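You operate a simulated robot arm through the tools that you are given. There is no shell and no other tool. Be economical: measure what you need, move in short steps, check, and stop when the job is done.

Carry out the task below with a simulated two-armed robot. There is one attempt and no reset: what you move stays moved.

JOB
Wipe up the spill on the top of the steel bench with the cloth and put it back.
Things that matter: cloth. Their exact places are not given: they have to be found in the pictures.

The check looks at the end state, three seconds after you hand in, the way a careful person would. Anything else that was tipped, shoved, dropped, spilled or broken makes it a failure. Flat cloth is picked up by pressing the open fingertips on it (5 to 10 N) and closing them slowly along it; thin cloth reads only 2 to 8 mm in the jaws.

ROBOT AND FRAMES
Two 7-joint arms with two-finger parallel grippers on one trunk, on a base that drives. Base frame: it is fixed to the floor where the robot stands at the start and does not move with it; the origin is under the middle of the robot, x ahead of it, y to its left, z up; the surface under the hand at the start is at about z = 860. Lengths are in mm, angles in degrees, forces in N, time in s.
The left shoulder is at the start at [50, 168, 1132], the right one opposite. With the tool pointing down near the work surface each hand reaches from about 220 to 660 mm from the robot's upright axis, wherever it stands, measured 20 degrees to its own side. Payload 1.57 kg a hand.
Tool frame (each hand has its own): the origin (TCP) lies between the finger pads and is the grasp point; the fingertips stand 30 mm ahead of it; z points along the fingers, y is the line along which they close. The gripper opens to 80 mm. The fingers are 17 mm wide and 12 mm thick; the gripper's body (40 by 82 mm) begins 80 mm behind the TCP.
Orientation is that of the tool frame in the base frame, as a unit quaternion [x, y, z, w]. With the fingers straight down and closing along the base's y, the tool's x points along the base's -x, its y along +y and its z along -z.

CONTROLS
- The arms move only by the tool move_arm. It takes "left_deltas", "right_deltas" or both (then of equal length, played together; a hand with none holds still); each is a list of rows, each a list of 3 entries, a list of its own where there are three numbers: the shift along the tool's x, y, z in mm, then the turn, a rotation vector about the tool's x, y, z in degrees, then the closure, from 0 (fully open) to 1 (shut). In form: [[[x, y, z], [ax, ay, az], grip], ...]. A call has 1 to 10 rows; each row shifts and turns the commanded pose from where the row before left it, along the tool's axes as they then stand. A row lasts 0.2 s, in which the tool goes at most 50 mm and 8.6 degrees; a call with a longer step from one row to the next is refused whole, and so is a gripper value outside its range. A pose out of reach is approached as far as the arm can. The call stops where the force on the tool passes 40 N (or 10 N more than at its start, if that is more) or the arm is blocked; 0.2 s more then pass. Each finger travels about 45 mm/s and halts on what it meets, pressing with about 41 N; the grip force reading is that of the motor and also rises with nothing between the fingers. The clock runs only during rows and for 0.2 s after the last one: add rows that do not move to give the fingers time. It gives the time, the measured TCP pose, the force on the tool (base axes), the opening and the grip force at its end, in the units of the frame above (readings bear some noise), with the torque about the TCP (base axes, N m) and any sound that the robot's microphone picked up.
- Cameras (640 x 400 px; columns grow to the right, rows downward): "scene" is now at [117, 36.5, 1338.8]; the picture's right is [0.43, -0.90, 0.00], its down [-0.56, -0.26, -0.79] and it looks along [0.71, 0.34, -0.62] (base axes); focal length 286 px, centre (320, 200). "left" rides on the left gripper at [72, 7, -122] in its tool frame; the picture's right is [-0.09, 1.00, 0.00], its down [-0.84, -0.08, -0.54] and it looks along [-0.54, -0.05, 0.84] (tool axes); focal length 238 px, centre (320, 200). "right" rides on the right gripper at [72, -7, -122] in its tool frame; the picture's right is [0.09, 1.00, 0.00], its down [-0.84, 0.08, -0.54] and it looks along [-0.54, 0.05, 0.84] (tool axes); focal length 238 px, centre (320, 200).
- camera(camera): a new picture of that camera. It takes no simulated time.
- slide_trunk(by): slides the trunk up (or, below 0, down) by that many mm; the arms and the scene camera ride with it, the base frame stays. It gives what a move gives, with no picture.
- drive_base(legs): drives the robot by 1 to 6 legs, each [ahead, left, turn to the left] in mm, mm and degrees, along the robot's own axes; the way and the turn of a leg run together, so that a leg with both is an arc; at most 1500 mm and 180 degrees a leg. The arms and the cameras ride along, it lands a little off, and it stops where it bumps. It gives what a move gives.
- aim_head(pan, tilt): turns the head with the scene camera to pan (to the left, within 80 degrees either way) and tilt (down, from -29 to 69), counted from straight ahead of the robot. It gives what a move gives.
- measure_at(camera, pixels): there is no depth. For up to 12 entries [column, row, z] of the newest picture of that camera ("zoom" is the newest enlarged one), the place [x, y] in the base frame at which the ray of that pixel passes the height z, good to about 2 mm. It takes no simulated time.
- close_up(camera, box): a new picture of the part [left, top, right, bottom] of that camera's present view, enlarged. It takes no simulated time.
- sign_off(): hands the job in; it is judged then, once.

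Keep the steps short. Do not move on a guess: measure, check each grasp and each placing, and mend mistakes. In all there are 80 turns and 70 pictures (those below and enlarged ones count). Leave the grippers open and the arms clear of the work at the hand-in unless told otherwise, and finish with a single line.

The tools are called after "Request:" as a command line: name --argument value ..., lists and objects as JSON in quotes. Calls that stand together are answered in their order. move_arm: Moves the arms, as the interface text tells. Its arguments: {"type":"object","properties":{"left_deltas":{"type":"array","items":{"type":"array"}},"right_deltas":{"type":"array","items":{"type":"array"}}},"required":[]} The other tools are called the same way: slide_trunk (by) slides the trunk up or down; drive_base (legs) drives the base; aim_head (pan, tilt) turns the head that bears the scene camera; camera (camera) takes a picture; measure_at (camera, pixels) gives the place at which the rays of pixels pass given heights; close_up (camera, box) takes an enlarged picture of a part of a camera's view; sign_off () hands the job in.

At the start:

```text
clock: 0.0
left_eef_pos: [407.4, 397.6, 1087.0]
left_tool_rot: [0.0, 1.0, 0.0, 0.0]
left_wrist_force: [-0.2, 0.2, -0.2]
left_wrist_torque: [-0.05, 0.0, -0.01]
left_width: 79.9
left_finger_force: 0.0
right_eef_pos: [456.8, 6.2, 1088.6]
right_tool_rot: [0.0, 1.0, 0.0, -0.001]
right_wrist_force: [0.6, 0.1, 0.7]
right_wrist_torque: [-0.01, 0.04, -0.02]
right_width: 80.1
right_finger_force: 0.0
trunk travel left (down, up): [-300.0, 143.0]
robot x, y, heading: [2.1, 1.5, 0.1]
head pan, tilt: [25.5, 38.0]
```

scene: 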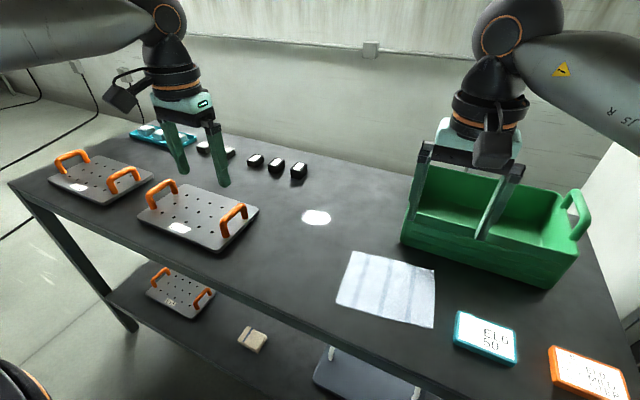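
right: 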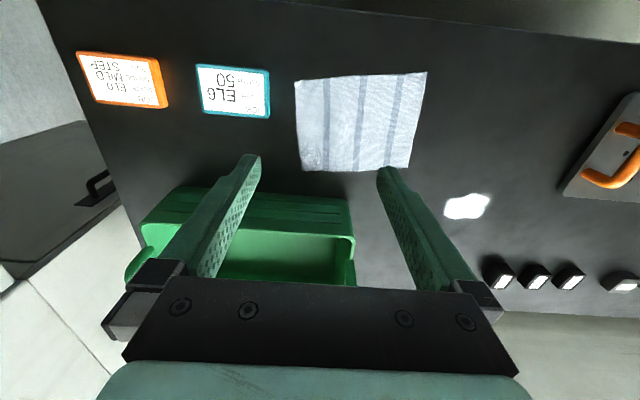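
left: 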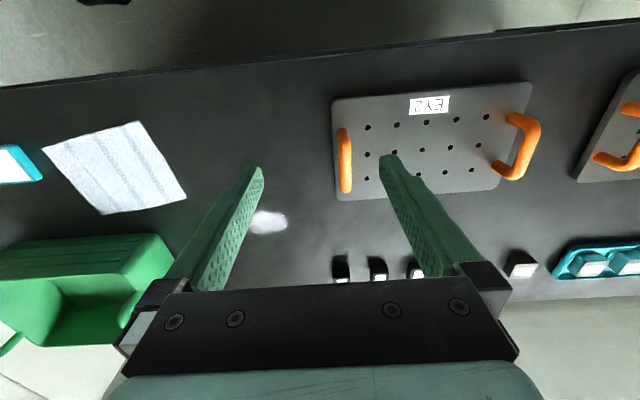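

I see the cloth around scene (388,288) and a white patch around (316,217). I'll measure both from several cameras to see whether the patch is a real spot on the bench and not a reflection.

Request:
measure_at --camera "scene" --pixels '[[352, 251, 860], [435, 268, 860], [433, 327, 860], [336, 303, 860], [316, 217, 860], [302, 215, 860], [331, 217, 860], [316, 210, 860], [316, 225, 860], [402, 240, 860], [550, 287, 860], [455, 312, 860]]'

Request:
measure_at --camera "right" --pixels '[[295, 82, 860], [427, 72, 860], [410, 167, 860], [302, 170, 860], [466, 206, 860], [444, 208, 860], [490, 200, 860], [466, 194, 860], [464, 219, 860], [483, 270, 860], [350, 240, 860]]'

Request:
measure_at --camera "left" --pixels '[[42, 148, 860], [139, 121, 860], [186, 198, 860], [102, 214, 860], [268, 222, 860], [288, 220, 860], [268, 210, 860], [268, 234, 860], [333, 280, 860], [335, 198, 860]]'

Request:
close_up --camera "scene" --box '[240, 130, 480, 340]'

```text
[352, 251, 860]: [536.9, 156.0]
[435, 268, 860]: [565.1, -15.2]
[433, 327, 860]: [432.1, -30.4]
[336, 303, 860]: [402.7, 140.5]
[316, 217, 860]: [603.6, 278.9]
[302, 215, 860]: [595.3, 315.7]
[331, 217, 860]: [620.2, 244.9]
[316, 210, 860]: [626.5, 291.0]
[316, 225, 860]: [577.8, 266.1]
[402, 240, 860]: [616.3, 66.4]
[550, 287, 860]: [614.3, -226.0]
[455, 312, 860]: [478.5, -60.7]
```

```text
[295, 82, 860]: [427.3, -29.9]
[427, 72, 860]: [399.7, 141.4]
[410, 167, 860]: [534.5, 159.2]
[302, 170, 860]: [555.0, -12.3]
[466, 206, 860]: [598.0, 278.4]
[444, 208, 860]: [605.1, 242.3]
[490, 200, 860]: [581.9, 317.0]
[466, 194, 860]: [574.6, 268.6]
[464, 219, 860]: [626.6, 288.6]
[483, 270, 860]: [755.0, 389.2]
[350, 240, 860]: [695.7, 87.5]
```

```text
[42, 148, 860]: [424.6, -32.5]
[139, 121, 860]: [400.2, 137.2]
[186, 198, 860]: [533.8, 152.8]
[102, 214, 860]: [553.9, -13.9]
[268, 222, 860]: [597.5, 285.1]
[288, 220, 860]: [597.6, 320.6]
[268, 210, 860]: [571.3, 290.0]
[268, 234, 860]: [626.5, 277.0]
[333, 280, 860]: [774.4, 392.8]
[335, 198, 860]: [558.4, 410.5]
```

```text
1.90 times, centred on (360, 235) of scene
```

zoom: 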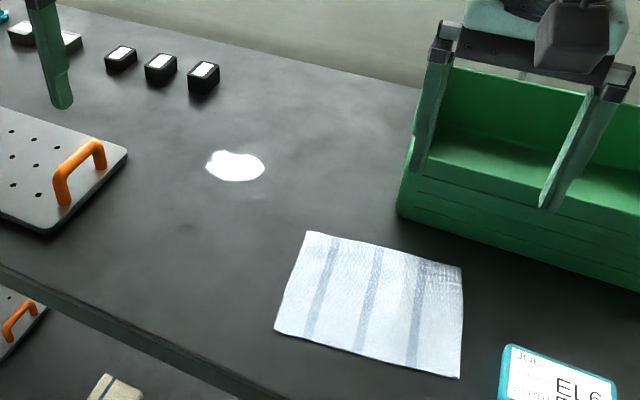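

The white patch measures the same from all three cameras, about (600, 280), so it's a real spill on the surface. It's near the left hand's reach limit. Before deciding on a small drive, I'll look down and check the gap to the bench edge.

Request:
aim_head --pan 20 --tilt 66

Request:
camera --camera "scene"

```text
clock: 0.9
left_eef_pos: [406.2, 398.2, 1088.3]
left_tool_rot: [-0.001, 1.0, 0.001, 0.0]
left_wrist_force: [1.2, -0.6, -0.7]
left_wrist_torque: [-0.03, -0.02, -0.03]
left_width: 79.9
left_finger_force: 0.1
right_eef_pos: [456.9, 6.5, 1089.5]
right_tool_rot: [0.001, 1.0, 0.0, 0.0]
right_wrist_force: [-0.3, -0.6, -0.4]
right_wrist_torque: [0.0, -0.06, 0.0]
right_width: 80.0
right_finger_force: 0.1
trunk travel left (down, up): [-300.0, 143.0]
robot x, y, heading: [-2.3, 2.0, -0.0]
head pan, tilt: [20.0, 66.0]
```

```text
65 pictures are left
```

scene: 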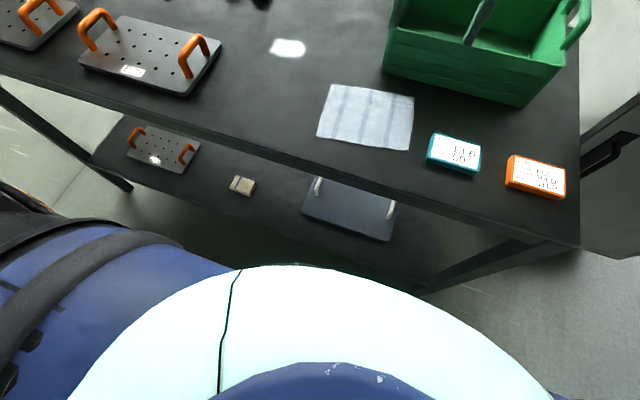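

I'll measure the bench's near edge (about row 165) and the front of the robot's body (about row 265).

Request:
measure_at --camera "scene" --pixels '[[360, 168, 860], [200, 115, 860], [290, 265, 860], [290, 265, 300], [290, 265, 1000], [330, 240, 300], [288, 48, 860], [270, 46, 860], [306, 49, 860]]'

```text
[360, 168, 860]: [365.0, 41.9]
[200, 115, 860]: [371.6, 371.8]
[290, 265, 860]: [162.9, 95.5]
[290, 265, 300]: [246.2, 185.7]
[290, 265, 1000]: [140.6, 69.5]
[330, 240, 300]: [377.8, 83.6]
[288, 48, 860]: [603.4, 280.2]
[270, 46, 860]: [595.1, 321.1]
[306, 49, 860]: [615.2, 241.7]
```

The bench edge is at x≈368 and the robot's front is at x≤250, so there's room for a small drive. I'll go 60 ahead and 80 left. The hands are well above everything.

Request:
drive_base --legs '[[60, 80, 0]]'

Request:
aim_head --pan 10 --tilt 45

Request:
camera --camera "scene"

```text
clock: 2.3
left_eef_pos: [467.3, 479.2, 1088.0]
left_tool_rot: [-0.001, 1.0, 0.0, 0.0]
left_wrist_force: [-0.1, 0.6, 0.2]
left_wrist_torque: [-0.01, 0.04, -0.03]
left_width: 80.2
left_finger_force: 0.0
right_eef_pos: [516.7, 86.9, 1087.3]
right_tool_rot: [0.0, 1.0, -0.001, 0.0]
right_wrist_force: [0.1, -0.9, 0.7]
right_wrist_torque: [0.02, 0.04, -0.01]
right_width: 80.0
right_finger_force: 0.1
trunk travel left (down, up): [-300.0, 143.0]
robot x, y, heading: [59.2, 83.1, -0.1]
head pan, tilt: [20.0, 66.0]
```

```text
clock: 3.1
left_eef_pos: [465.8, 478.2, 1088.8]
left_tool_rot: [-0.001, 1.0, 0.001, 0.0]
left_wrist_force: [-0.3, -0.2, 0.1]
left_wrist_torque: [0.02, 0.05, -0.03]
left_width: 80.1
left_finger_force: 0.1
right_eef_pos: [516.3, 87.3, 1087.9]
right_tool_rot: [0.0, 1.0, 0.0, 0.001]
right_wrist_force: [-0.3, -0.2, 0.3]
right_wrist_torque: [-0.01, -0.02, 0.01]
right_width: 80.2
right_finger_force: 0.1
trunk travel left (down, up): [-300.0, 143.0]
robot x, y, heading: [60.0, 79.4, -0.0]
head pan, tilt: [10.0, 45.0]
```

```text
64 pictures are left
```

scene: 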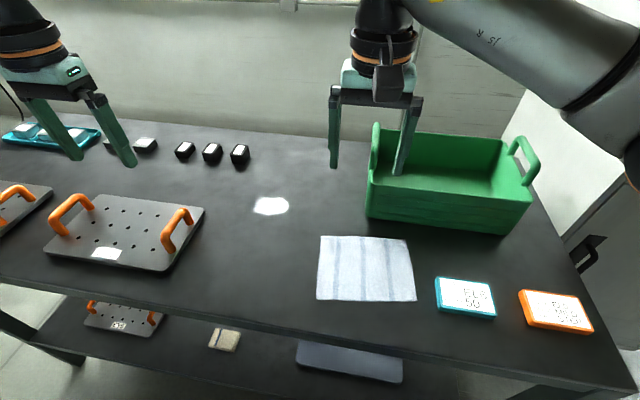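

I'll move the right hand up and to the right, out of the way, while bringing the left hand over the cloth's left side, still high.

Request:
move_arm --left_deltas '[[[0, 0, 0], [0, 0, 0], 0], [[0, 0, 0], [0, 0, 0], 0], [[0, -44, 0], [0, 0, 0], 0], [[0, -44, 0], [0, 0, 0], 0.2], [[0, -44, 0], [0, 0, 0], 0.4], [[0, -44, 0], [0, 0, 0], 0.4], [[0, -44, 0], [0, 0, 0], 0.4], [[0, -44, 0], [0, 0, 0], 0.4], [[0, -44, 0], [0, 0, 0], 0.4], [[0, -42, 0], [0, 0, 0], 0.4]]' --right_deltas '[[[20, 0, -35], [0, 0, 0], 0], [[20, 0, -35], [0, 0, 0], 0], [[10, -34, 0], [0, 0, 0], 0], [[10, -34, 0], [0, 0, 0], 0], [[10, -34, 0], [0, 0, 0], 0], [[0, -34, 0], [0, 0, 0], 0], [[0, -34, 0], [0, 0, 0], 0], [[0, -34, 0], [0, 0, 0], 0], [[0, -34, 0], [0, 0, 0], 0], [[0, -34, 0], [0, 0, 0], 0]]'

Request:
camera --camera "left"

```text
clock: 5.3
left_eef_pos: [466.2, 205.5, 1088.4]
left_tool_rot: [-0.002, 1.0, -0.001, 0.001]
left_wrist_force: [-0.2, -0.4, 0.4]
left_wrist_torque: [-0.01, 0.02, -0.01]
left_width: 47.9
left_finger_force: 0.1
left hand out of reach, approached as far as the arm can: row 9, 10
right_eef_pos: [448.3, -187.0, 1157.6]
right_tool_rot: [0.0, 1.0, 0.0, -0.001]
right_wrist_force: [-0.5, -0.2, 0.0]
right_wrist_torque: [-0.02, 0.0, 0.03]
right_width: 80.1
right_finger_force: 0.0
trunk travel left (down, up): [-300.0, 143.0]
robot x, y, heading: [63.7, 82.1, 0.2]
head pan, tilt: [10.0, 45.0]
```

```text
63 pictures are left
```

left: 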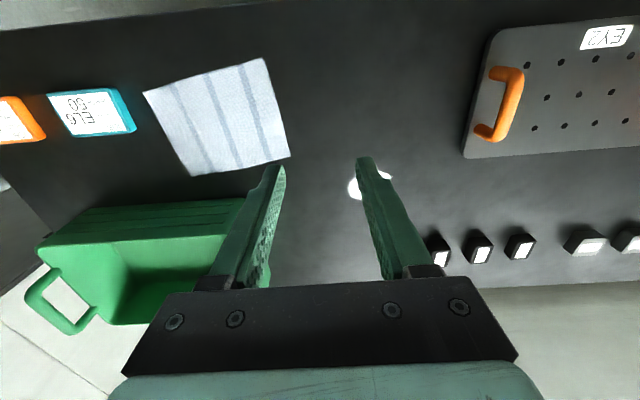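

The left arm ran out of inward reach at y=205. Driving 80 right fixes that, and the spill stays reachable. First I'll shift the right hand a little inward so it stays away from the grey cabinet on the right.

Request:
move_arm --right_deltas '[[[0, 30, 0], [0, 0, 0], 0], [[0, 30, 0], [0, 0, 0], 0]]'

Request:
drive_base --legs '[[0, -80, 0]]'

Request:
camera --camera "scene"

```text
clock: 6.0
left_eef_pos: [466.6, 206.9, 1089.6]
left_tool_rot: [-0.004, 1.0, -0.001, 0.001]
left_wrist_force: [-0.1, 0.0, -0.4]
left_wrist_torque: [-0.03, 0.0, 0.0]
left_width: 47.8
left_finger_force: 0.1
right_eef_pos: [447.1, -124.5, 1158.0]
right_tool_rot: [0.001, 1.0, 0.0, 0.0]
right_wrist_force: [0.0, -0.2, -0.2]
right_wrist_torque: [-0.04, 0.0, 0.02]
right_width: 80.3
right_finger_force: 0.1
trunk travel left (down, up): [-300.0, 143.0]
robot x, y, heading: [58.7, 79.7, 0.0]
head pan, tilt: [10.0, 45.0]
```

```text
clock: 7.3
left_eef_pos: [465.7, 125.9, 1088.6]
left_tool_rot: [-0.003, 1.0, -0.001, 0.001]
left_wrist_force: [-0.4, 0.2, -0.3]
left_wrist_torque: [0.0, 0.01, -0.02]
left_width: 48.2
left_finger_force: 0.0
right_eef_pos: [447.2, -204.0, 1157.7]
right_tool_rot: [0.0, 1.0, 0.0, 0.001]
right_wrist_force: [0.4, -0.2, -0.9]
right_wrist_torque: [0.03, -0.02, -0.01]
right_width: 80.2
right_finger_force: 0.0
trunk travel left (down, up): [-300.0, 143.0]
robot x, y, heading: [60.0, 0.1, -0.1]
head pan, tilt: [10.0, 45.0]
```

```text
62 pictures are left
```

scene: 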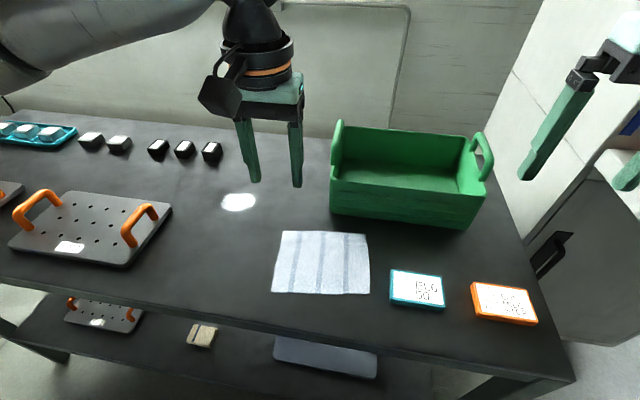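

The left hand is now over the cloth's left side at (466, 126). I'll descend in steps while moving to y≈110, so both fingertips (48 mm apart) land on the cloth.

Request:
move_arm --left_deltas '[[[0, 0, 40], [0, 0, 0], 0.4], [[0, 0, 40], [0, 0, 0], 0.4], [[0, 0, 40], [0, 0, 0], 0.4], [[0, 0, 40], [0, 0, 0], 0.4], [[0, 0, 0], [0, 0, 0], 0.4]]'

Request:
camera --camera "left"

```text
clock: 8.5
left_eef_pos: [463.6, 131.6, 929.7]
left_tool_rot: [-0.003, 1.0, -0.002, 0.001]
left_wrist_force: [-0.1, -0.1, 0.1]
left_wrist_torque: [0.0, -0.02, -0.02]
left_width: 47.8
left_finger_force: 0.1
left hand out of reach, approached as far as the arm can: row 4
right_eef_pos: [446.1, -203.8, 1158.1]
right_tool_rot: [0.0, 1.0, 0.0, 0.0]
right_wrist_force: [0.1, 0.9, -0.3]
right_wrist_torque: [-0.01, 0.0, 0.02]
right_width: 80.1
right_finger_force: 0.1
trunk travel left (down, up): [-300.0, 143.0]
robot x, y, heading: [55.9, 0.8, 0.0]
head pan, tilt: [10.0, 45.0]
```

```text
61 pictures are left
```

left: 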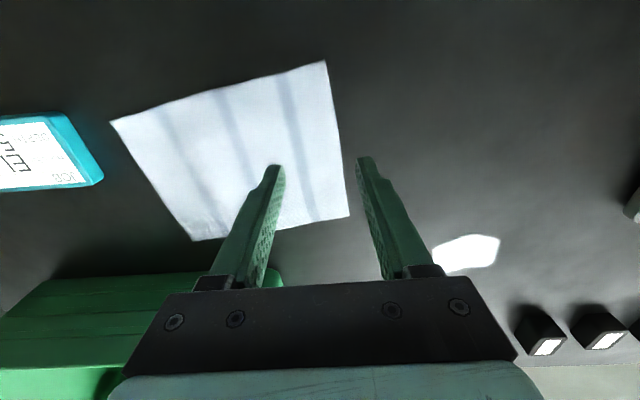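

The hand is still at its inner limit (y≈131). I need about 50 mm more to the right. I'll pull the right hand inward, then look right to check the robot's side is clear before driving.

Request:
move_arm --right_deltas '[[[0, 35, 0], [0, 0, 0], 0], [[0, 35, 0], [0, 0, 0], 0]]'

Request:
aim_head --pan -60 --tilt 40

Request:
camera --camera "scene"

```text
clock: 9.1
left_eef_pos: [463.5, 132.7, 930.2]
left_tool_rot: [-0.002, 1.0, -0.003, 0.002]
left_wrist_force: [-0.3, 0.7, 0.5]
left_wrist_torque: [0.0, -0.01, 0.03]
left_width: 47.9
left_finger_force: 0.1
right_eef_pos: [446.8, -133.9, 1157.6]
right_tool_rot: [0.0, 1.0, -0.001, 0.0]
right_wrist_force: [0.1, 0.1, -0.7]
right_wrist_torque: [-0.01, 0.0, 0.0]
right_width: 80.0
right_finger_force: 0.1
trunk travel left (down, up): [-300.0, 143.0]
robot x, y, heading: [58.9, -0.9, 0.1]
head pan, tilt: [10.0, 45.0]
```

```text
clock: 10.5
left_eef_pos: [463.1, 132.2, 930.0]
left_tool_rot: [-0.003, 1.0, -0.002, 0.002]
left_wrist_force: [0.0, 0.0, -1.5]
left_wrist_torque: [0.01, 0.03, 0.01]
left_width: 48.3
left_finger_force: 0.1
right_eef_pos: [447.0, -134.4, 1157.1]
right_tool_rot: [0.0, 1.0, -0.001, 0.001]
right_wrist_force: [0.2, 0.8, 0.3]
right_wrist_torque: [0.01, -0.02, -0.02]
right_width: 79.9
right_finger_force: 0.1
trunk travel left (down, up): [-300.0, 143.0]
robot x, y, heading: [59.6, 1.2, -0.1]
head pan, tilt: [-60.0, 40.0]
```

```text
60 pictures are left
```

scene: 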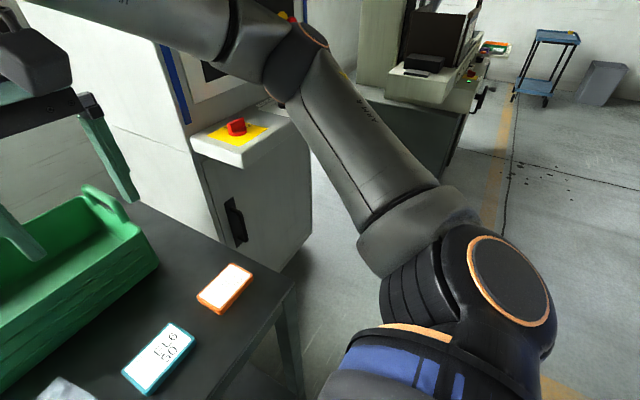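

Request:
measure_at --camera "scene" --pixels '[[240, 165, 950], [240, 165, 850], [295, 110, 900], [300, 270, 0], [235, 258, 0], [275, 100, 1250], [318, 40, 1250], [297, 280, 860], [190, 140, 900]]'

```text
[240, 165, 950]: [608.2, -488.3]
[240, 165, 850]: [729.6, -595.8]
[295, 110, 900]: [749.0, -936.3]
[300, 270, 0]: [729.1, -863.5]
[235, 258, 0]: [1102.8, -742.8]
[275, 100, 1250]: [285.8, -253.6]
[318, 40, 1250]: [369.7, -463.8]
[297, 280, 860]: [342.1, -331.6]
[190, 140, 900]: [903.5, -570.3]
```

The machine box starts at about x≥600, y≤−490 and the right elbow is near x≈300, so the side is clear. I'll raise the left hand slightly, then drive 60 right.

Request:
drive_base --legs '[[0, -60, 0]]'

Request:
aim_head --pan 20 --tilt 48

Request:
move_arm --left_deltas '[[[-4, 20, 0], [0, 0, 0], 0.4], [[0, 20, 0], [0, 0, 0], 0.4], [[0, 0, 0], [0, 0, 0], 0.4]]'

Request:
camera --camera "left"

Request:
camera --camera "scene"

```text
clock: 11.7
left_eef_pos: [463.6, 71.1, 929.5]
left_tool_rot: [-0.003, 1.0, -0.002, 0.002]
left_wrist_force: [0.8, 0.4, 0.2]
left_wrist_torque: [0.01, 0.02, 0.02]
left_width: 47.8
left_finger_force: 0.2
right_eef_pos: [446.9, -194.4, 1158.4]
right_tool_rot: [0.001, 1.0, 0.001, 0.0]
right_wrist_force: [0.6, 0.0, -0.2]
right_wrist_torque: [0.01, -0.01, -0.01]
right_width: 80.0
right_finger_force: 0.1
trunk travel left (down, up): [-300.0, 143.0]
robot x, y, heading: [60.4, -57.9, -0.0]
head pan, tilt: [-60.0, 40.0]
```

```text
clock: 13.3
left_eef_pos: [464.6, 72.2, 930.2]
left_tool_rot: [-0.002, 1.0, -0.002, 0.002]
left_wrist_force: [-0.3, 0.2, -0.5]
left_wrist_torque: [0.03, 0.03, 0.02]
left_width: 47.9
left_finger_force: 0.1
right_eef_pos: [447.2, -195.0, 1157.3]
right_tool_rot: [0.0, 1.0, 0.0, 0.0]
right_wrist_force: [-1.2, -0.7, -0.1]
right_wrist_torque: [0.01, 0.01, -0.02]
right_width: 80.2
right_finger_force: 0.1
trunk travel left (down, up): [-300.0, 143.0]
robot x, y, heading: [61.9, -57.9, -0.2]
head pan, tilt: [20.0, 48.0]
```

```text
clock: 14.1
left_eef_pos: [467.5, 112.6, 930.3]
left_tool_rot: [-0.003, 1.0, -0.003, 0.001]
left_wrist_force: [-0.6, -0.5, -0.2]
left_wrist_torque: [0.04, -0.01, 0.0]
left_width: 47.9
left_finger_force: 0.0
right_eef_pos: [445.6, -193.6, 1157.4]
right_tool_rot: [0.0, 1.0, 0.0, 0.0]
right_wrist_force: [-0.2, -0.1, 0.4]
right_wrist_torque: [0.02, 0.0, -0.02]
right_width: 80.2
right_finger_force: 0.2
trunk travel left (down, up): [-300.0, 143.0]
robot x, y, heading: [58.3, -61.0, 0.1]
head pan, tilt: [20.0, 48.0]
```

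```text
59 pictures are left
```

left: 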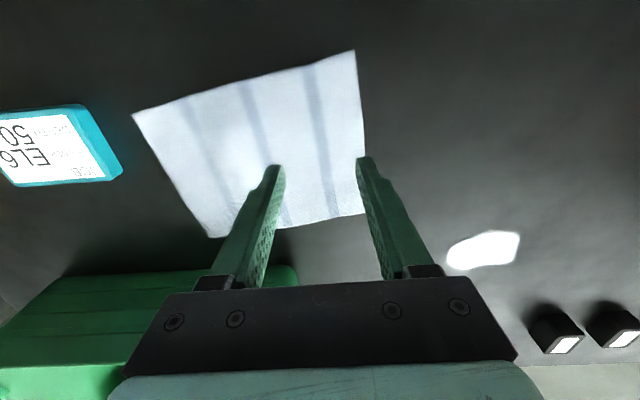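

```text
58 pictures are left
```

scene: 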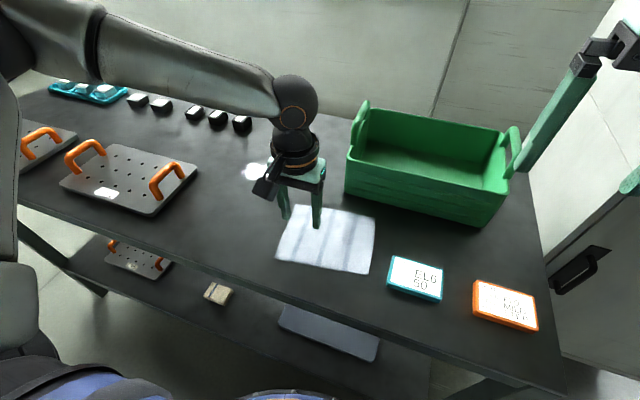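

The hand responds freely now, at (467, 113, 930). I'll shift 6 mm right and descend to just above the cloth.

Request:
move_arm --left_deltas '[[[0, -6, 16], [0, 0, 0], 0.4], [[0, 0, 14], [0, 0, 0], 0.4], [[0, 0, 3], [0, 0, 0], 0.4], [[0, 0, 2], [0, 0, 0], 0.4], [[0, 0, 0], [0, 0, 0], 0.4]]'

Request:
camera --camera "left"

```text
clock: 15.3
left_eef_pos: [466.7, 105.7, 895.7]
left_tool_rot: [-0.003, 1.0, -0.003, 0.002]
left_wrist_force: [0.5, 1.0, 0.2]
left_wrist_torque: [-0.01, 0.01, -0.01]
left_width: 47.7
left_finger_force: 0.0
right_eef_pos: [446.8, -193.5, 1157.7]
right_tool_rot: [0.0, 1.0, 0.0, 0.0]
right_wrist_force: [0.4, -0.1, -0.8]
right_wrist_torque: [-0.01, 0.02, 0.0]
right_width: 80.2
right_finger_force: 0.1
trunk travel left (down, up): [-300.0, 143.0]
robot x, y, heading: [58.3, -59.3, -0.1]
head pan, tilt: [20.0, 48.0]
```

```text
57 pictures are left
```

left: 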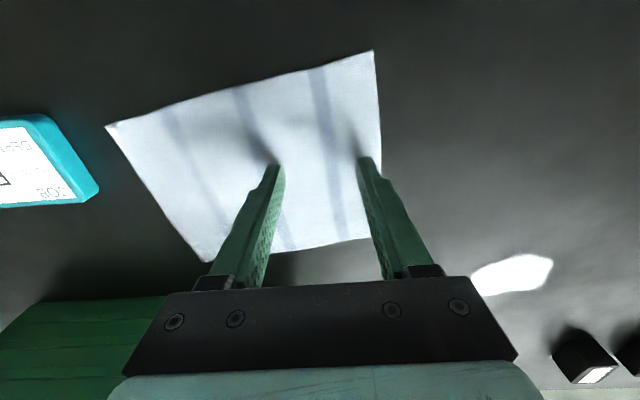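

The left finger is right at the cloth's edge, so I'll shift 6 mm more inward and press down in small steps.

Request:
move_arm --left_deltas '[[[0, -6, 0], [0, 0, 0], 0.4], [[0, 0, 2], [0, 0, 0], 0.4], [[0, 0, 2], [0, 0, 0], 0.4], [[0, 0, 1], [0, 0, 0], 0.4], [[0, 0, 0], [0, 0, 0], 0.4]]'

```text
clock: 16.5
left_eef_pos: [467.6, 99.4, 890.2]
left_tool_rot: [-0.002, 1.0, -0.002, 0.002]
left_wrist_force: [-0.1, 0.6, 5.2]
left_wrist_torque: [0.2, 0.05, 0.01]
left_width: 48.4
left_finger_force: 0.4
right_eef_pos: [446.4, -193.6, 1158.3]
right_tool_rot: [0.0, 1.0, 0.0, 0.001]
right_wrist_force: [-0.6, 0.3, -0.5]
right_wrist_torque: [0.04, 0.0, 0.02]
right_width: 80.0
right_finger_force: 0.0
trunk travel left (down, up): [-300.0, 143.0]
robot x, y, heading: [57.1, -60.0, 0.4]
head pan, tilt: [20.0, 48.0]
```

Contact at 5.2 N. I'll press 0.5 mm more and close the fingers slowly.

Request:
move_arm --left_deltas '[[[0, 0, 0.5], [0, 0, 0], 0.46], [[0, 0, 0], [0, 0, 0], 0.52], [[0, 0, 0], [0, 0, 0], 0.58], [[0, 0, 0], [0, 0, 0], 0.64], [[0, 0, 0], [0, 0, 0], 0.7], [[0, 0, 0], [0, 0, 0], 0.76], [[0, 0, 0], [0, 0, 0], 0.82], [[0, 0, 0], [0, 0, 0], 0.88], [[0, 0, 0], [0, 0, 0], 0.94], [[0, 0, 0], [0, 0, 0], 1.0]]'

Request:
move_arm --left_deltas '[[[0, 0, 0], [0, 0, 0], 1], [[0, 0, 0], [0, 0, 0], 1]]'

Request:
camera --camera "left"

```text
clock: 18.7
left_eef_pos: [467.6, 99.6, 891.1]
left_tool_rot: [-0.003, 1.0, -0.003, 0.002]
left_wrist_force: [0.1, 0.1, 18.5]
left_wrist_torque: [0.12, 0.08, 0.0]
left_width: 2.1
left_finger_force: 18.3
right_eef_pos: [446.0, -194.0, 1158.5]
right_tool_rot: [-0.001, 1.0, 0.001, 0.001]
right_wrist_force: [-0.2, -1.0, 0.0]
right_wrist_torque: [0.02, 0.01, -0.02]
right_width: 80.2
right_finger_force: 0.0
trunk travel left (down, up): [-300.0, 143.0]
robot x, y, heading: [60.8, -59.2, 0.0]
head pan, tilt: [20.0, 48.0]
```

```text
clock: 19.3
left_eef_pos: [466.6, 99.6, 890.3]
left_tool_rot: [-0.003, 1.0, -0.002, 0.003]
left_wrist_force: [-0.3, 0.3, 19.8]
left_wrist_torque: [0.08, 0.04, -0.04]
left_width: 1.9
left_finger_force: 23.2
right_eef_pos: [445.0, -193.9, 1158.0]
right_tool_rot: [0.001, 1.0, 0.0, 0.001]
right_wrist_force: [0.0, 0.1, 0.1]
right_wrist_torque: [-0.01, -0.01, -0.01]
right_width: 80.1
right_finger_force: 0.1
trunk travel left (down, up): [-300.0, 143.0]
robot x, y, heading: [58.8, -60.5, -0.0]
head pan, tilt: [20.0, 48.0]
```

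```text
56 pictures are left
```

left: 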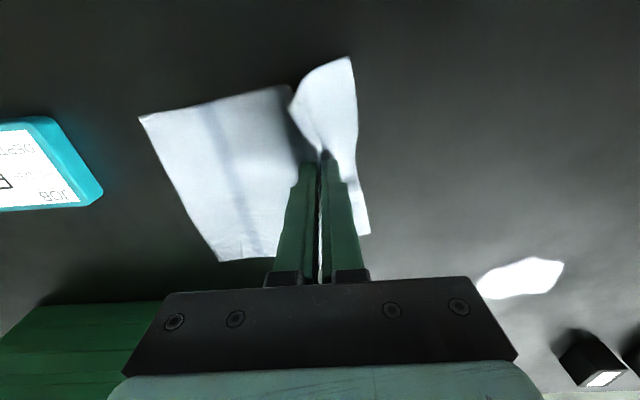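

The cloth shows between the fingers (opening about 2 mm). I'll lift 40 mm to check the grasp.

Request:
move_arm --left_deltas '[[[0, 0, -15], [0, 0, 0], 1], [[0, 0, -25], [0, 0, 0], 1], [[0, 0, 0], [0, 0, 0], 1]]'

Request:
camera --camera "left"

Request:
camera --camera "scene"

```text
clock: 20.1
left_eef_pos: [466.9, 99.9, 929.5]
left_tool_rot: [-0.004, 1.0, -0.003, 0.001]
left_wrist_force: [0.1, -1.0, 0.1]
left_wrist_torque: [0.03, 0.0, -0.01]
left_width: 2.0
left_finger_force: 23.4
right_eef_pos: [447.7, -193.4, 1158.4]
right_tool_rot: [-0.001, 1.0, 0.0, 0.0]
right_wrist_force: [0.5, 0.3, -0.1]
right_wrist_torque: [0.0, -0.02, 0.01]
right_width: 80.2
right_finger_force: 0.0
trunk travel left (down, up): [-300.0, 143.0]
robot x, y, heading: [59.3, -56.8, 0.3]
head pan, tilt: [20.0, 48.0]
```

```text
55 pictures are left
```

left: 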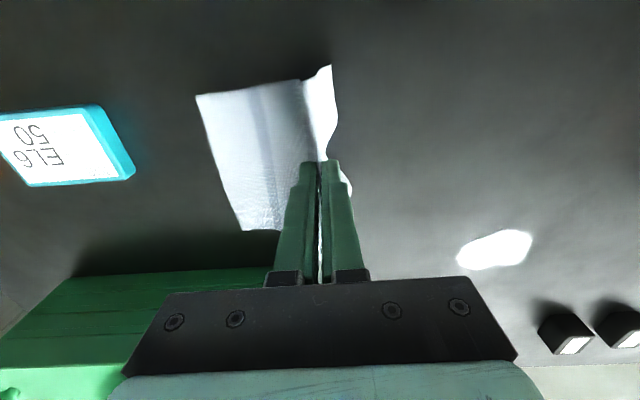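

```text
54 pictures are left
```

scene: 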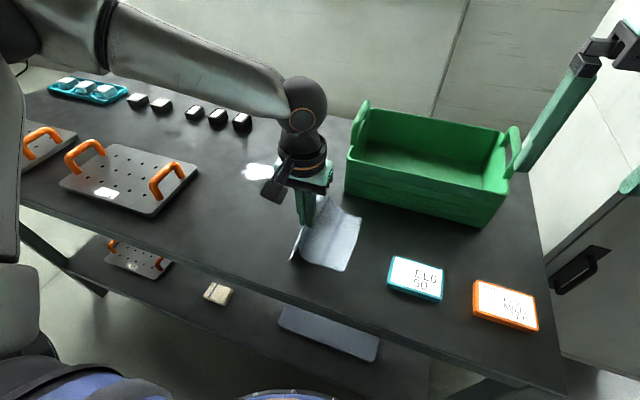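

The grasp holds. I'll carry the cloth left, then forward at this height to the near side of the spill at about (600, 205), clear of the green tote.

Request:
move_arm --left_deltas '[[[0, 35, -10], [0, 0, 0], 1], [[0, 35, -10], [0, 0, 0], 1], [[0, 40, 0], [0, 0, 0], 1], [[-35, 0, 0], [0, 0, 0], 1], [[-35, 0, 0], [0, 0, 0], 1], [[-35, 0, 0], [0, 0, 0], 1], [[-28, 0, 0], [0, 0, 0], 1], [[0, 0, 0], [0, 0, 0], 1]]'

Request:
camera --camera "left"

Request:
camera --camera "scene"

```text
clock: 21.9
left_eef_pos: [600.2, 211.4, 950.2]
left_tool_rot: [-0.002, 1.0, -0.001, 0.001]
left_wrist_force: [0.4, -0.2, -0.3]
left_wrist_torque: [0.01, 0.0, 0.02]
left_width: 1.7
left_finger_force: 23.5
right_eef_pos: [445.8, -193.7, 1157.5]
right_tool_rot: [0.0, 1.0, 0.001, 0.0]
right_wrist_force: [0.5, -0.4, 0.8]
right_wrist_torque: [0.0, -0.01, -0.02]
right_width: 80.3
right_finger_force: 0.1
trunk travel left (down, up): [-300.0, 143.0]
robot x, y, heading: [62.2, -57.9, -0.2]
head pan, tilt: [20.0, 48.0]
```

```text
53 pictures are left
```

left: 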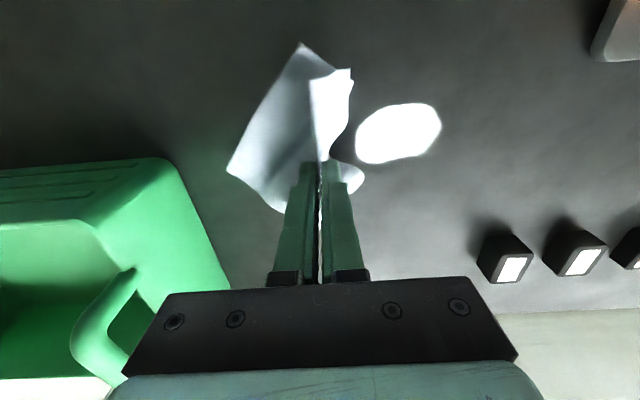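

```text
52 pictures are left
```

scene: 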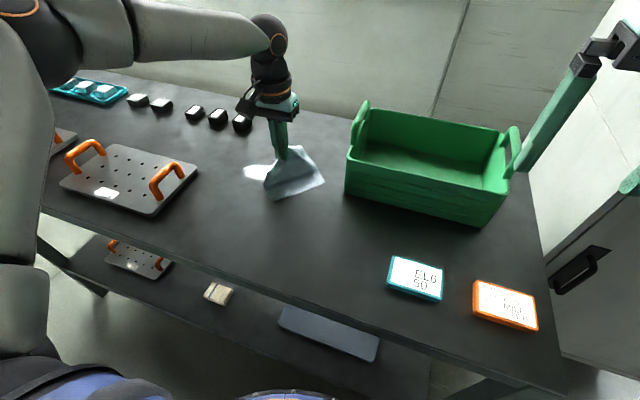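

The cloth is beside the spill. I'll lower it to about light contact (TCP about 892).

Request:
move_arm --left_deltas '[[[0, 0, 30], [0, 0, 0], 1], [[0, 5, 23], [0, 0, 0], 1], [[0, 0, 4], [0, 0, 0], 1], [[0, 0, 2], [0, 0, 0], 1], [[0, 0, 0], [0, 0, 0], 1]]'

```text
clock: 23.1
left_eef_pos: [588.5, 220.8, 895.3]
left_tool_rot: [-0.002, 1.0, -0.002, 0.0]
left_wrist_force: [0.3, -1.0, 0.8]
left_wrist_torque: [0.01, -0.01, -0.01]
left_width: 2.1
left_finger_force: 23.8
left hand out of reach, approached as far as the arm can: row 1, 2
right_eef_pos: [447.0, -193.8, 1157.0]
right_tool_rot: [-0.001, 1.0, -0.001, -0.001]
right_wrist_force: [0.3, -0.2, 0.6]
right_wrist_torque: [-0.01, -0.01, 0.0]
right_width: 79.8
right_finger_force: 0.1
trunk travel left (down, up): [-300.0, 143.0]
robot x, y, heading: [58.4, -61.2, 0.1]
head pan, tilt: [20.0, 48.0]
```

Low down, the forward reach ends at x≈588. I'll lift the hand, then drive a little ahead (25) and left (60) to gain reach.

Request:
move_arm --left_deltas '[[[25, -20, -35], [0, 0, 0], 1], [[0, -30, -20], [0, 0, 0], 1], [[0, 0, 0], [0, 0, 0], 1]]'

Request:
drive_base --legs '[[25, 60, 0]]'

Request:
camera --camera "left"

```text
clock: 23.9
left_eef_pos: [565.7, 169.2, 949.4]
left_tool_rot: [-0.003, 1.0, -0.003, 0.001]
left_wrist_force: [1.3, 0.3, 0.1]
left_wrist_torque: [-0.03, 0.01, 0.02]
left_width: 1.7
left_finger_force: 23.9
right_eef_pos: [446.1, -193.8, 1157.3]
right_tool_rot: [0.0, 1.0, -0.001, -0.001]
right_wrist_force: [0.5, -0.2, 0.5]
right_wrist_torque: [0.02, 0.02, 0.03]
right_width: 80.1
right_finger_force: 0.1
trunk travel left (down, up): [-300.0, 143.0]
robot x, y, heading: [57.8, -58.0, 0.0]
head pan, tilt: [20.0, 48.0]
```

```text
clock: 24.9
left_eef_pos: [578.7, 198.1, 949.5]
left_tool_rot: [-0.001, 1.0, -0.003, 0.001]
left_wrist_force: [0.9, 0.3, -0.1]
left_wrist_torque: [0.02, -0.01, 0.0]
left_width: 2.1
left_finger_force: 23.5
right_eef_pos: [456.0, -166.1, 1159.2]
right_tool_rot: [0.002, 1.0, 0.0, 0.001]
right_wrist_force: [0.7, 0.3, -0.1]
right_wrist_torque: [0.01, -0.01, 0.01]
right_width: 80.1
right_finger_force: 0.1
trunk travel left (down, up): [-300.0, 143.0]
robot x, y, heading: [63.9, -27.8, -0.2]
head pan, tilt: [20.0, 48.0]
stopped in leg 1: the robot was blocked; the commanded pose is now the measured one
```

```text
51 pictures are left
```

left: 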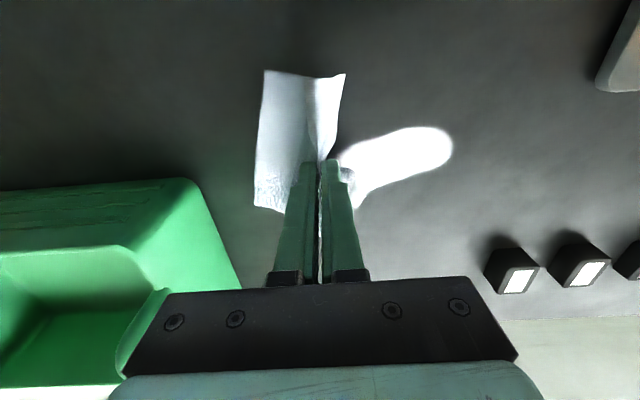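

The robot touched the bench, so that's its forward limit. I'll back off 10 mm and then go left only.

Request:
drive_base --legs '[[-10, 0, 0], [0, 50, 0]]'

Request:
camera --camera "scene"

```text
clock: 26.3
left_eef_pos: [568.7, 249.1, 950.1]
left_tool_rot: [-0.001, 1.0, -0.003, 0.002]
left_wrist_force: [0.2, -0.3, -0.5]
left_wrist_torque: [-0.02, -0.02, 0.01]
left_width: 1.9
left_finger_force: 23.1
right_eef_pos: [447.1, -115.2, 1159.7]
right_tool_rot: [0.001, 1.0, 0.0, 0.0]
right_wrist_force: [0.5, -0.5, -0.3]
right_wrist_torque: [-0.02, 0.0, 0.01]
right_width: 80.1
right_finger_force: 0.1
trunk travel left (down, up): [-300.0, 143.0]
robot x, y, heading: [63.3, 22.1, -0.4]
head pan, tilt: [20.0, 48.0]
```

```text
50 pictures are left
```

scene: 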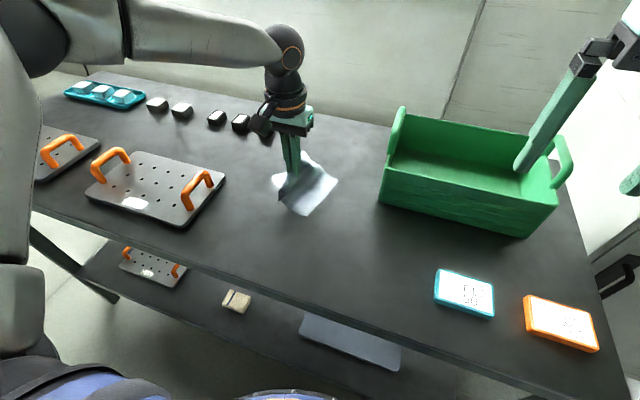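

Now I'll move forward and right, then lower onto the right end of the spill at about (600, 228).

Request:
move_arm --left_deltas '[[[-31, -22, 10], [0, 0, 0], 1], [[0, 0, 25], [0, 0, 0], 1], [[0, 0, 18], [0, 0, 0], 1], [[0, 0, 4], [0, 0, 0], 1], [[0, 0, 0], [0, 0, 0], 1]]'

Request:
camera --camera "left"

```text
clock: 27.5
left_eef_pos: [568.3, 248.5, 904.2]
left_tool_rot: [-0.002, 1.0, -0.004, 0.003]
left_wrist_force: [-0.3, 0.0, 0.5]
left_wrist_torque: [0.0, 0.06, 0.01]
left_width: 2.1
left_finger_force: 23.6
left hand out of reach, approached as far as the arm can: row 1, 2, 3
right_eef_pos: [446.3, -114.7, 1156.7]
right_tool_rot: [0.002, 1.0, -0.001, 0.0]
right_wrist_force: [-0.4, 0.4, -0.3]
right_wrist_torque: [-0.02, 0.01, -0.01]
right_width: 80.1
right_finger_force: 0.0
trunk travel left (down, up): [-300.0, 143.0]
robot x, y, heading: [60.5, 19.1, -0.3]
head pan, tilt: [20.0, 48.0]
```

```text
49 pictures are left
```

left: 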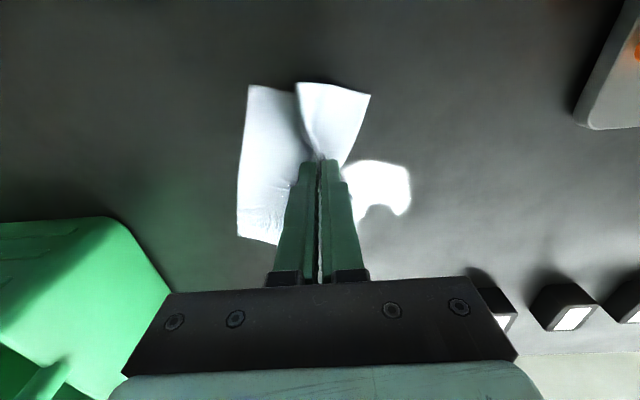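

The limit looks like a wrist-turn limit and not distance, since it binds when the hand is far to the right. I'll turn the tool about its own z by about 16° and see if forward motion frees up.

Request:
move_arm --left_deltas '[[[0, 0, 0], [0, 0, 8], 1], [[0, 0, 0], [0, 0, 8], 1], [[-15, 0, 0], [0, 0, 0], 1], [[-15, 0, 0], [0, 0, 0], 1], [[0, 0, 0], [0, 0, 0], 1]]'

```text
clock: 28.7
left_eef_pos: [574.3, 251.5, 912.2]
left_tool_rot: [0.138, 0.99, -0.003, 0.003]
left_wrist_force: [1.1, 0.1, 0.2]
left_wrist_torque: [0.0, 0.0, 0.05]
left_width: 1.7
left_finger_force: 23.9
left hand out of reach, approached as far as the arm can: row 3, 4
right_eef_pos: [445.8, -115.5, 1157.5]
right_tool_rot: [0.002, 1.0, 0.0, -0.001]
right_wrist_force: [0.7, 0.2, -0.5]
right_wrist_torque: [0.02, -0.02, 0.01]
right_width: 80.1
right_finger_force: 0.0
trunk travel left (down, up): [-300.0, 143.0]
robot x, y, heading: [60.8, 24.8, -0.2]
head pan, tilt: [20.0, 48.0]
```

Turning helped little, but reach was better when the hand was higher relative to the trunk. I'll undo the turn, raise the hand, and slide the trunk down 70 mm to get that geometry.

Request:
move_arm --left_deltas '[[[20, 0, -35], [0, 0, -8], 1], [[0, 0, -35], [0, 0, -8], 1], [[0, 0, -10], [0, 0, 0], 1], [[0, 0, 0], [0, 0, 0], 1]]'

Request:
slide_trunk --by -70

Request:
camera --camera "scene"

```text
clock: 29.7
left_eef_pos: [554.4, 257.3, 991.5]
left_tool_rot: [-0.002, 1.0, -0.002, 0.001]
left_wrist_force: [1.1, -0.5, -1.1]
left_wrist_torque: [0.0, 0.0, -0.04]
left_width: 1.9
left_finger_force: 23.6
right_eef_pos: [447.2, -115.4, 1158.2]
right_tool_rot: [0.002, 1.0, 0.0, 0.001]
right_wrist_force: [-0.8, -0.6, 0.0]
right_wrist_torque: [0.01, 0.0, 0.02]
right_width: 79.8
right_finger_force: 0.1
trunk travel left (down, up): [-300.0, 143.0]
robot x, y, heading: [59.5, 24.3, -0.1]
head pan, tilt: [20.0, 48.0]
```

```text
clock: 30.8
left_eef_pos: [555.4, 257.5, 921.3]
left_tool_rot: [-0.001, 1.0, -0.003, 0.001]
left_wrist_force: [-0.7, 0.2, 0.2]
left_wrist_torque: [0.01, -0.02, -0.03]
left_width: 1.9
left_finger_force: 23.4
right_eef_pos: [445.9, -116.2, 1087.8]
right_tool_rot: [0.002, 1.0, 0.001, 0.0]
right_wrist_force: [-0.3, 0.2, -0.1]
right_wrist_torque: [-0.03, 0.0, -0.02]
right_width: 80.2
right_finger_force: 0.1
trunk travel left (down, up): [-230.0, 213.0]
robot x, y, heading: [61.6, 20.5, -0.1]
head pan, tilt: [20.0, 48.0]
```

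```text
48 pictures are left
```

scene: 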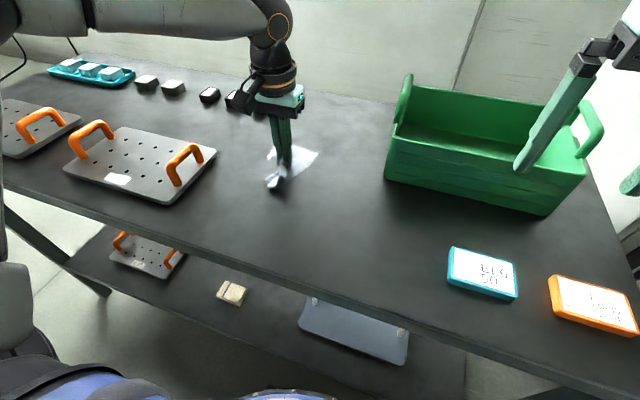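

I'll test the reach now: forward 40, right 25, at z≈920.

Request:
move_arm --left_deltas '[[[-20, -15, 0], [0, 0, 0], 1], [[-20, -15, 0], [0, 0, 0], 1], [[0, 0, 12], [0, 0, 0], 1], [[0, 0, 0], [0, 0, 0], 1]]'

Request:
camera --camera "left"

```text
clock: 31.8
left_eef_pos: [582.2, 236.1, 910.3]
left_tool_rot: [-0.002, 1.0, -0.003, 0.002]
left_wrist_force: [0.2, 0.4, 0.1]
left_wrist_torque: [-0.01, 0.0, -0.02]
left_width: 1.8
left_finger_force: 23.2
left hand out of reach, approached as far as the arm can: row 2
right_eef_pos: [446.3, -115.0, 1088.4]
right_tool_rot: [0.002, 1.0, 0.0, 0.0]
right_wrist_force: [0.7, 0.5, -0.3]
right_wrist_torque: [0.0, -0.03, 0.03]
right_width: 80.1
right_finger_force: 0.0
trunk travel left (down, up): [-230.0, 213.0]
robot x, y, heading: [55.4, 21.6, -0.2]
head pan, tilt: [20.0, 48.0]
```

```text
47 pictures are left
```

left: 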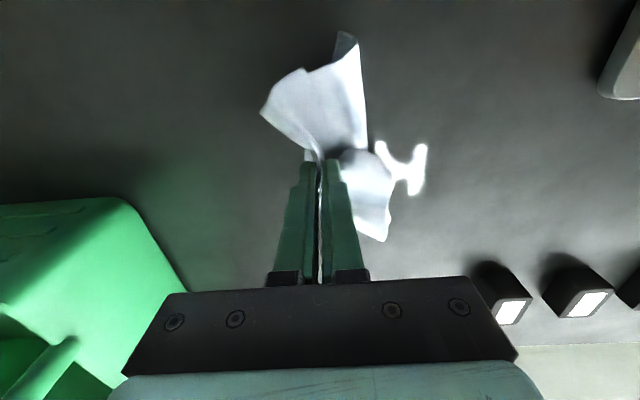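

Reach improved, and much of the spill is already gone. What's left is around (405,165). I'll lower to contact and sweep left across it.

Request:
move_arm --left_deltas '[[[0, 0, 10], [0, 0, 0], 1], [[0, 0, 8], [0, 0, 0], 1], [[0, 0, 2], [0, 0, 0], 1], [[-3, 15, 0], [0, 0, 0], 1], [[-3, 15, 0], [0, 0, 0], 1], [[-3, 15, 0], [0, 0, 0], 1], [[0, 15, 0], [0, 0, 0], 1], [[0, 15, 0], [0, 0, 0], 1], [[0, 15, 0], [0, 0, 0], 1], [[0, 0, 0], [0, 0, 0], 1]]'

Request:
camera --camera "left"

Request:
close_up --camera "scene" --box '[180, 60, 420, 260]'

```text
clock: 34.0
left_eef_pos: [589.0, 325.7, 892.0]
left_tool_rot: [0.0, 1.0, -0.003, 0.004]
left_wrist_force: [0.9, -6.9, 18.8]
left_wrist_torque: [-0.09, 0.0, 0.02]
left_width: 1.9
left_finger_force: 23.8
left hand out of reach, approached as far as the arm can: row 2
right_eef_pos: [445.1, -117.0, 1088.0]
right_tool_rot: [0.002, 1.0, 0.001, 0.001]
right_wrist_force: [0.1, -0.5, 0.0]
right_wrist_torque: [0.02, 0.03, 0.0]
right_width: 79.7
right_finger_force: 0.0
trunk travel left (down, up): [-230.0, 213.0]
robot x, y, heading: [60.4, 21.8, -0.1]
head pan, tilt: [20.0, 48.0]
```

```text
46 pictures are left
```

left: 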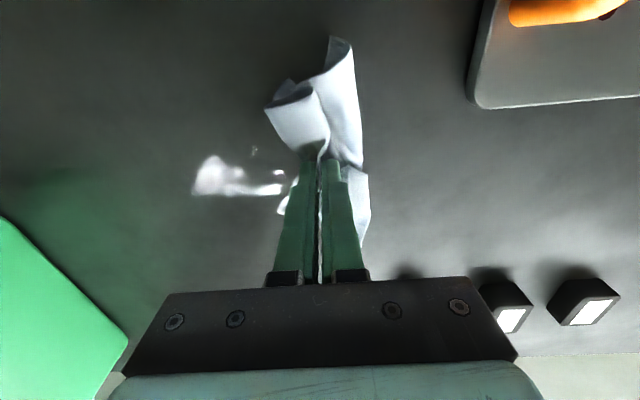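

```text
2.00 times, centred on (300, 160) of scene
```

zoom: 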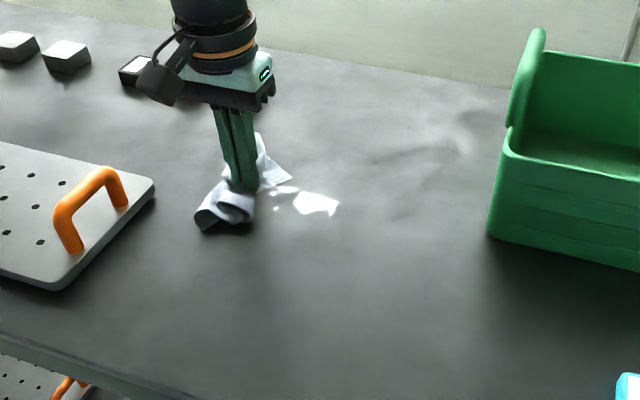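

The sweep removed a strip. I'll measure the remaining spots.

Request:
measure_at --camera "zoom" --pixels '[[315, 203, 860], [338, 206, 860], [300, 192, 860], [276, 193, 860], [276, 208, 860], [318, 215, 860]]'

Request:
measure_at --camera "left" --pixels '[[212, 180, 860], [192, 193, 860], [210, 155, 860], [280, 188, 860], [253, 151, 860], [240, 195, 860]]'

```text
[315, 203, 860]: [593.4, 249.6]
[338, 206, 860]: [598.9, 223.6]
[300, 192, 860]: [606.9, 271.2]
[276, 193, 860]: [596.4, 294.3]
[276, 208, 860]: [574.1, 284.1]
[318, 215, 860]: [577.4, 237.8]
```

```text
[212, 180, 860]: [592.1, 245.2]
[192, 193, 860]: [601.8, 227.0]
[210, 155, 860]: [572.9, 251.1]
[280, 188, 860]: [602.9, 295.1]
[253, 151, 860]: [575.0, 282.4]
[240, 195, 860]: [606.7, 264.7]
```

Remaining spots lie within x 572–607, y 224–297. I'll sweep back right along x≈595 while pressing lightly.

Request:
move_arm --left_deltas '[[[-3, -12, -1], [0, 0, 0], 1], [[-3, -15, 0], [0, 0, 0], 1], [[0, -15, 0], [0, 0, 0], 1], [[0, -15, 0], [0, 0, 0], 1], [[0, -15, 0], [0, 0, 0], 1], [[3, -13, 0], [0, 0, 0], 1], [[3, -10, 0], [0, 0, 0], 1], [[0, -10, 0], [0, 0, 0], 1], [[0, 0, 0], [0, 0, 0], 1]]'

Request:
camera --camera "left"

Request:
close_up --camera "scene" --box '[180, 60, 420, 260]'

```text
clock: 36.0
left_eef_pos: [576.8, 230.9, 894.1]
left_tool_rot: [0.0, 1.0, -0.003, 0.001]
left_wrist_force: [0.0, 0.5, 0.3]
left_wrist_torque: [0.02, 0.02, 0.01]
left_width: 2.2
left_finger_force: 23.8
left hand out of reach, approached as far as the arm can: row 5, 6, 7, 8
right_eef_pos: [447.5, -115.4, 1088.3]
right_tool_rot: [0.002, 1.0, 0.0, 0.0]
right_wrist_force: [0.3, 0.2, 0.4]
right_wrist_torque: [0.01, -0.01, 0.0]
right_width: 79.8
right_finger_force: 0.0
trunk travel left (down, up): [-230.0, 213.0]
robot x, y, heading: [62.6, 19.0, -0.3]
head pan, tilt: [20.0, 48.0]
```

```text
44 pictures are left
```

left: 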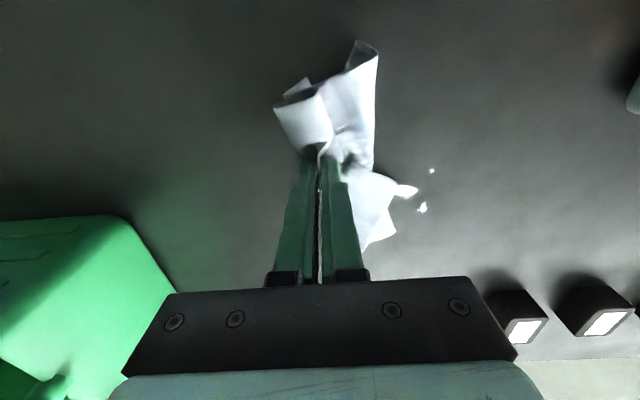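

```text
2.00 times, centred on (300, 160) of scene
```

zoom: 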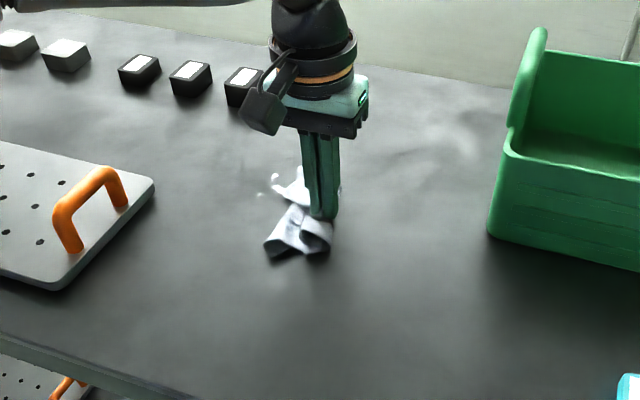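

Only a sliver and a few dots remain. I'll sweep left again, drifting forward to x≈602.

Request:
move_arm --left_deltas '[[[0, 8, 2], [0, 0, 0], 1], [[-3, 12, 0], [0, 0, 0], 1], [[-5, 12, 0], [0, 0, 0], 1], [[-6, 12, 0], [0, 0, 0], 1], [[-6, 12, 0], [0, 0, 0], 1], [[-3, 12, 0], [0, 0, 0], 1], [[0, 12, 0], [0, 0, 0], 1], [[0, 12, 0], [0, 0, 0], 1], [[0, 12, 0], [0, 0, 0], 1], [[0, 0, 0], [0, 0, 0], 1]]'

Request:
camera --camera "left"

Request:
close_up --camera "scene" --box '[200, 80, 400, 230]'

```text
clock: 38.2
left_eef_pos: [599.3, 336.1, 892.5]
left_tool_rot: [-0.001, 1.0, -0.003, 0.003]
left_wrist_force: [0.2, -1.6, 4.8]
left_wrist_torque: [-0.02, 0.02, -0.02]
left_width: 1.7
left_finger_force: 23.0
right_eef_pos: [447.3, -115.7, 1088.1]
right_tool_rot: [0.002, 1.0, -0.001, 0.0]
right_wrist_force: [-0.5, 0.0, 0.7]
right_wrist_torque: [0.01, 0.01, 0.01]
right_width: 79.9
right_finger_force: 0.1
trunk travel left (down, up): [-230.0, 213.0]
robot x, y, heading: [62.1, 20.6, -0.7]
head pan, tilt: [20.0, 48.0]
```

```text
42 pictures are left
```

left: 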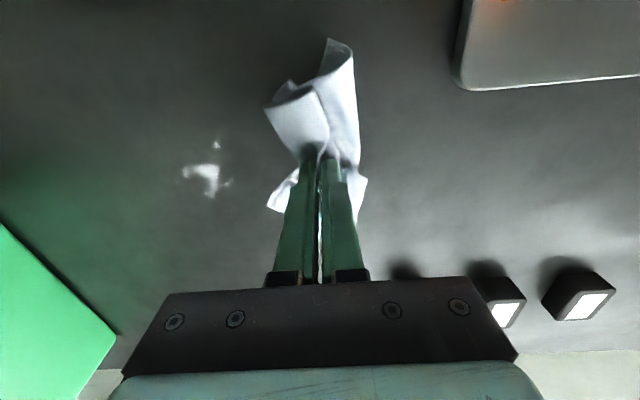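

```text
2.67 times, centred on (300, 155) of scene
```

zoom: 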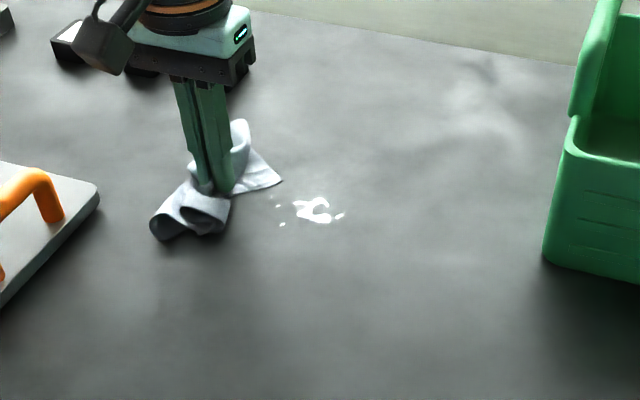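

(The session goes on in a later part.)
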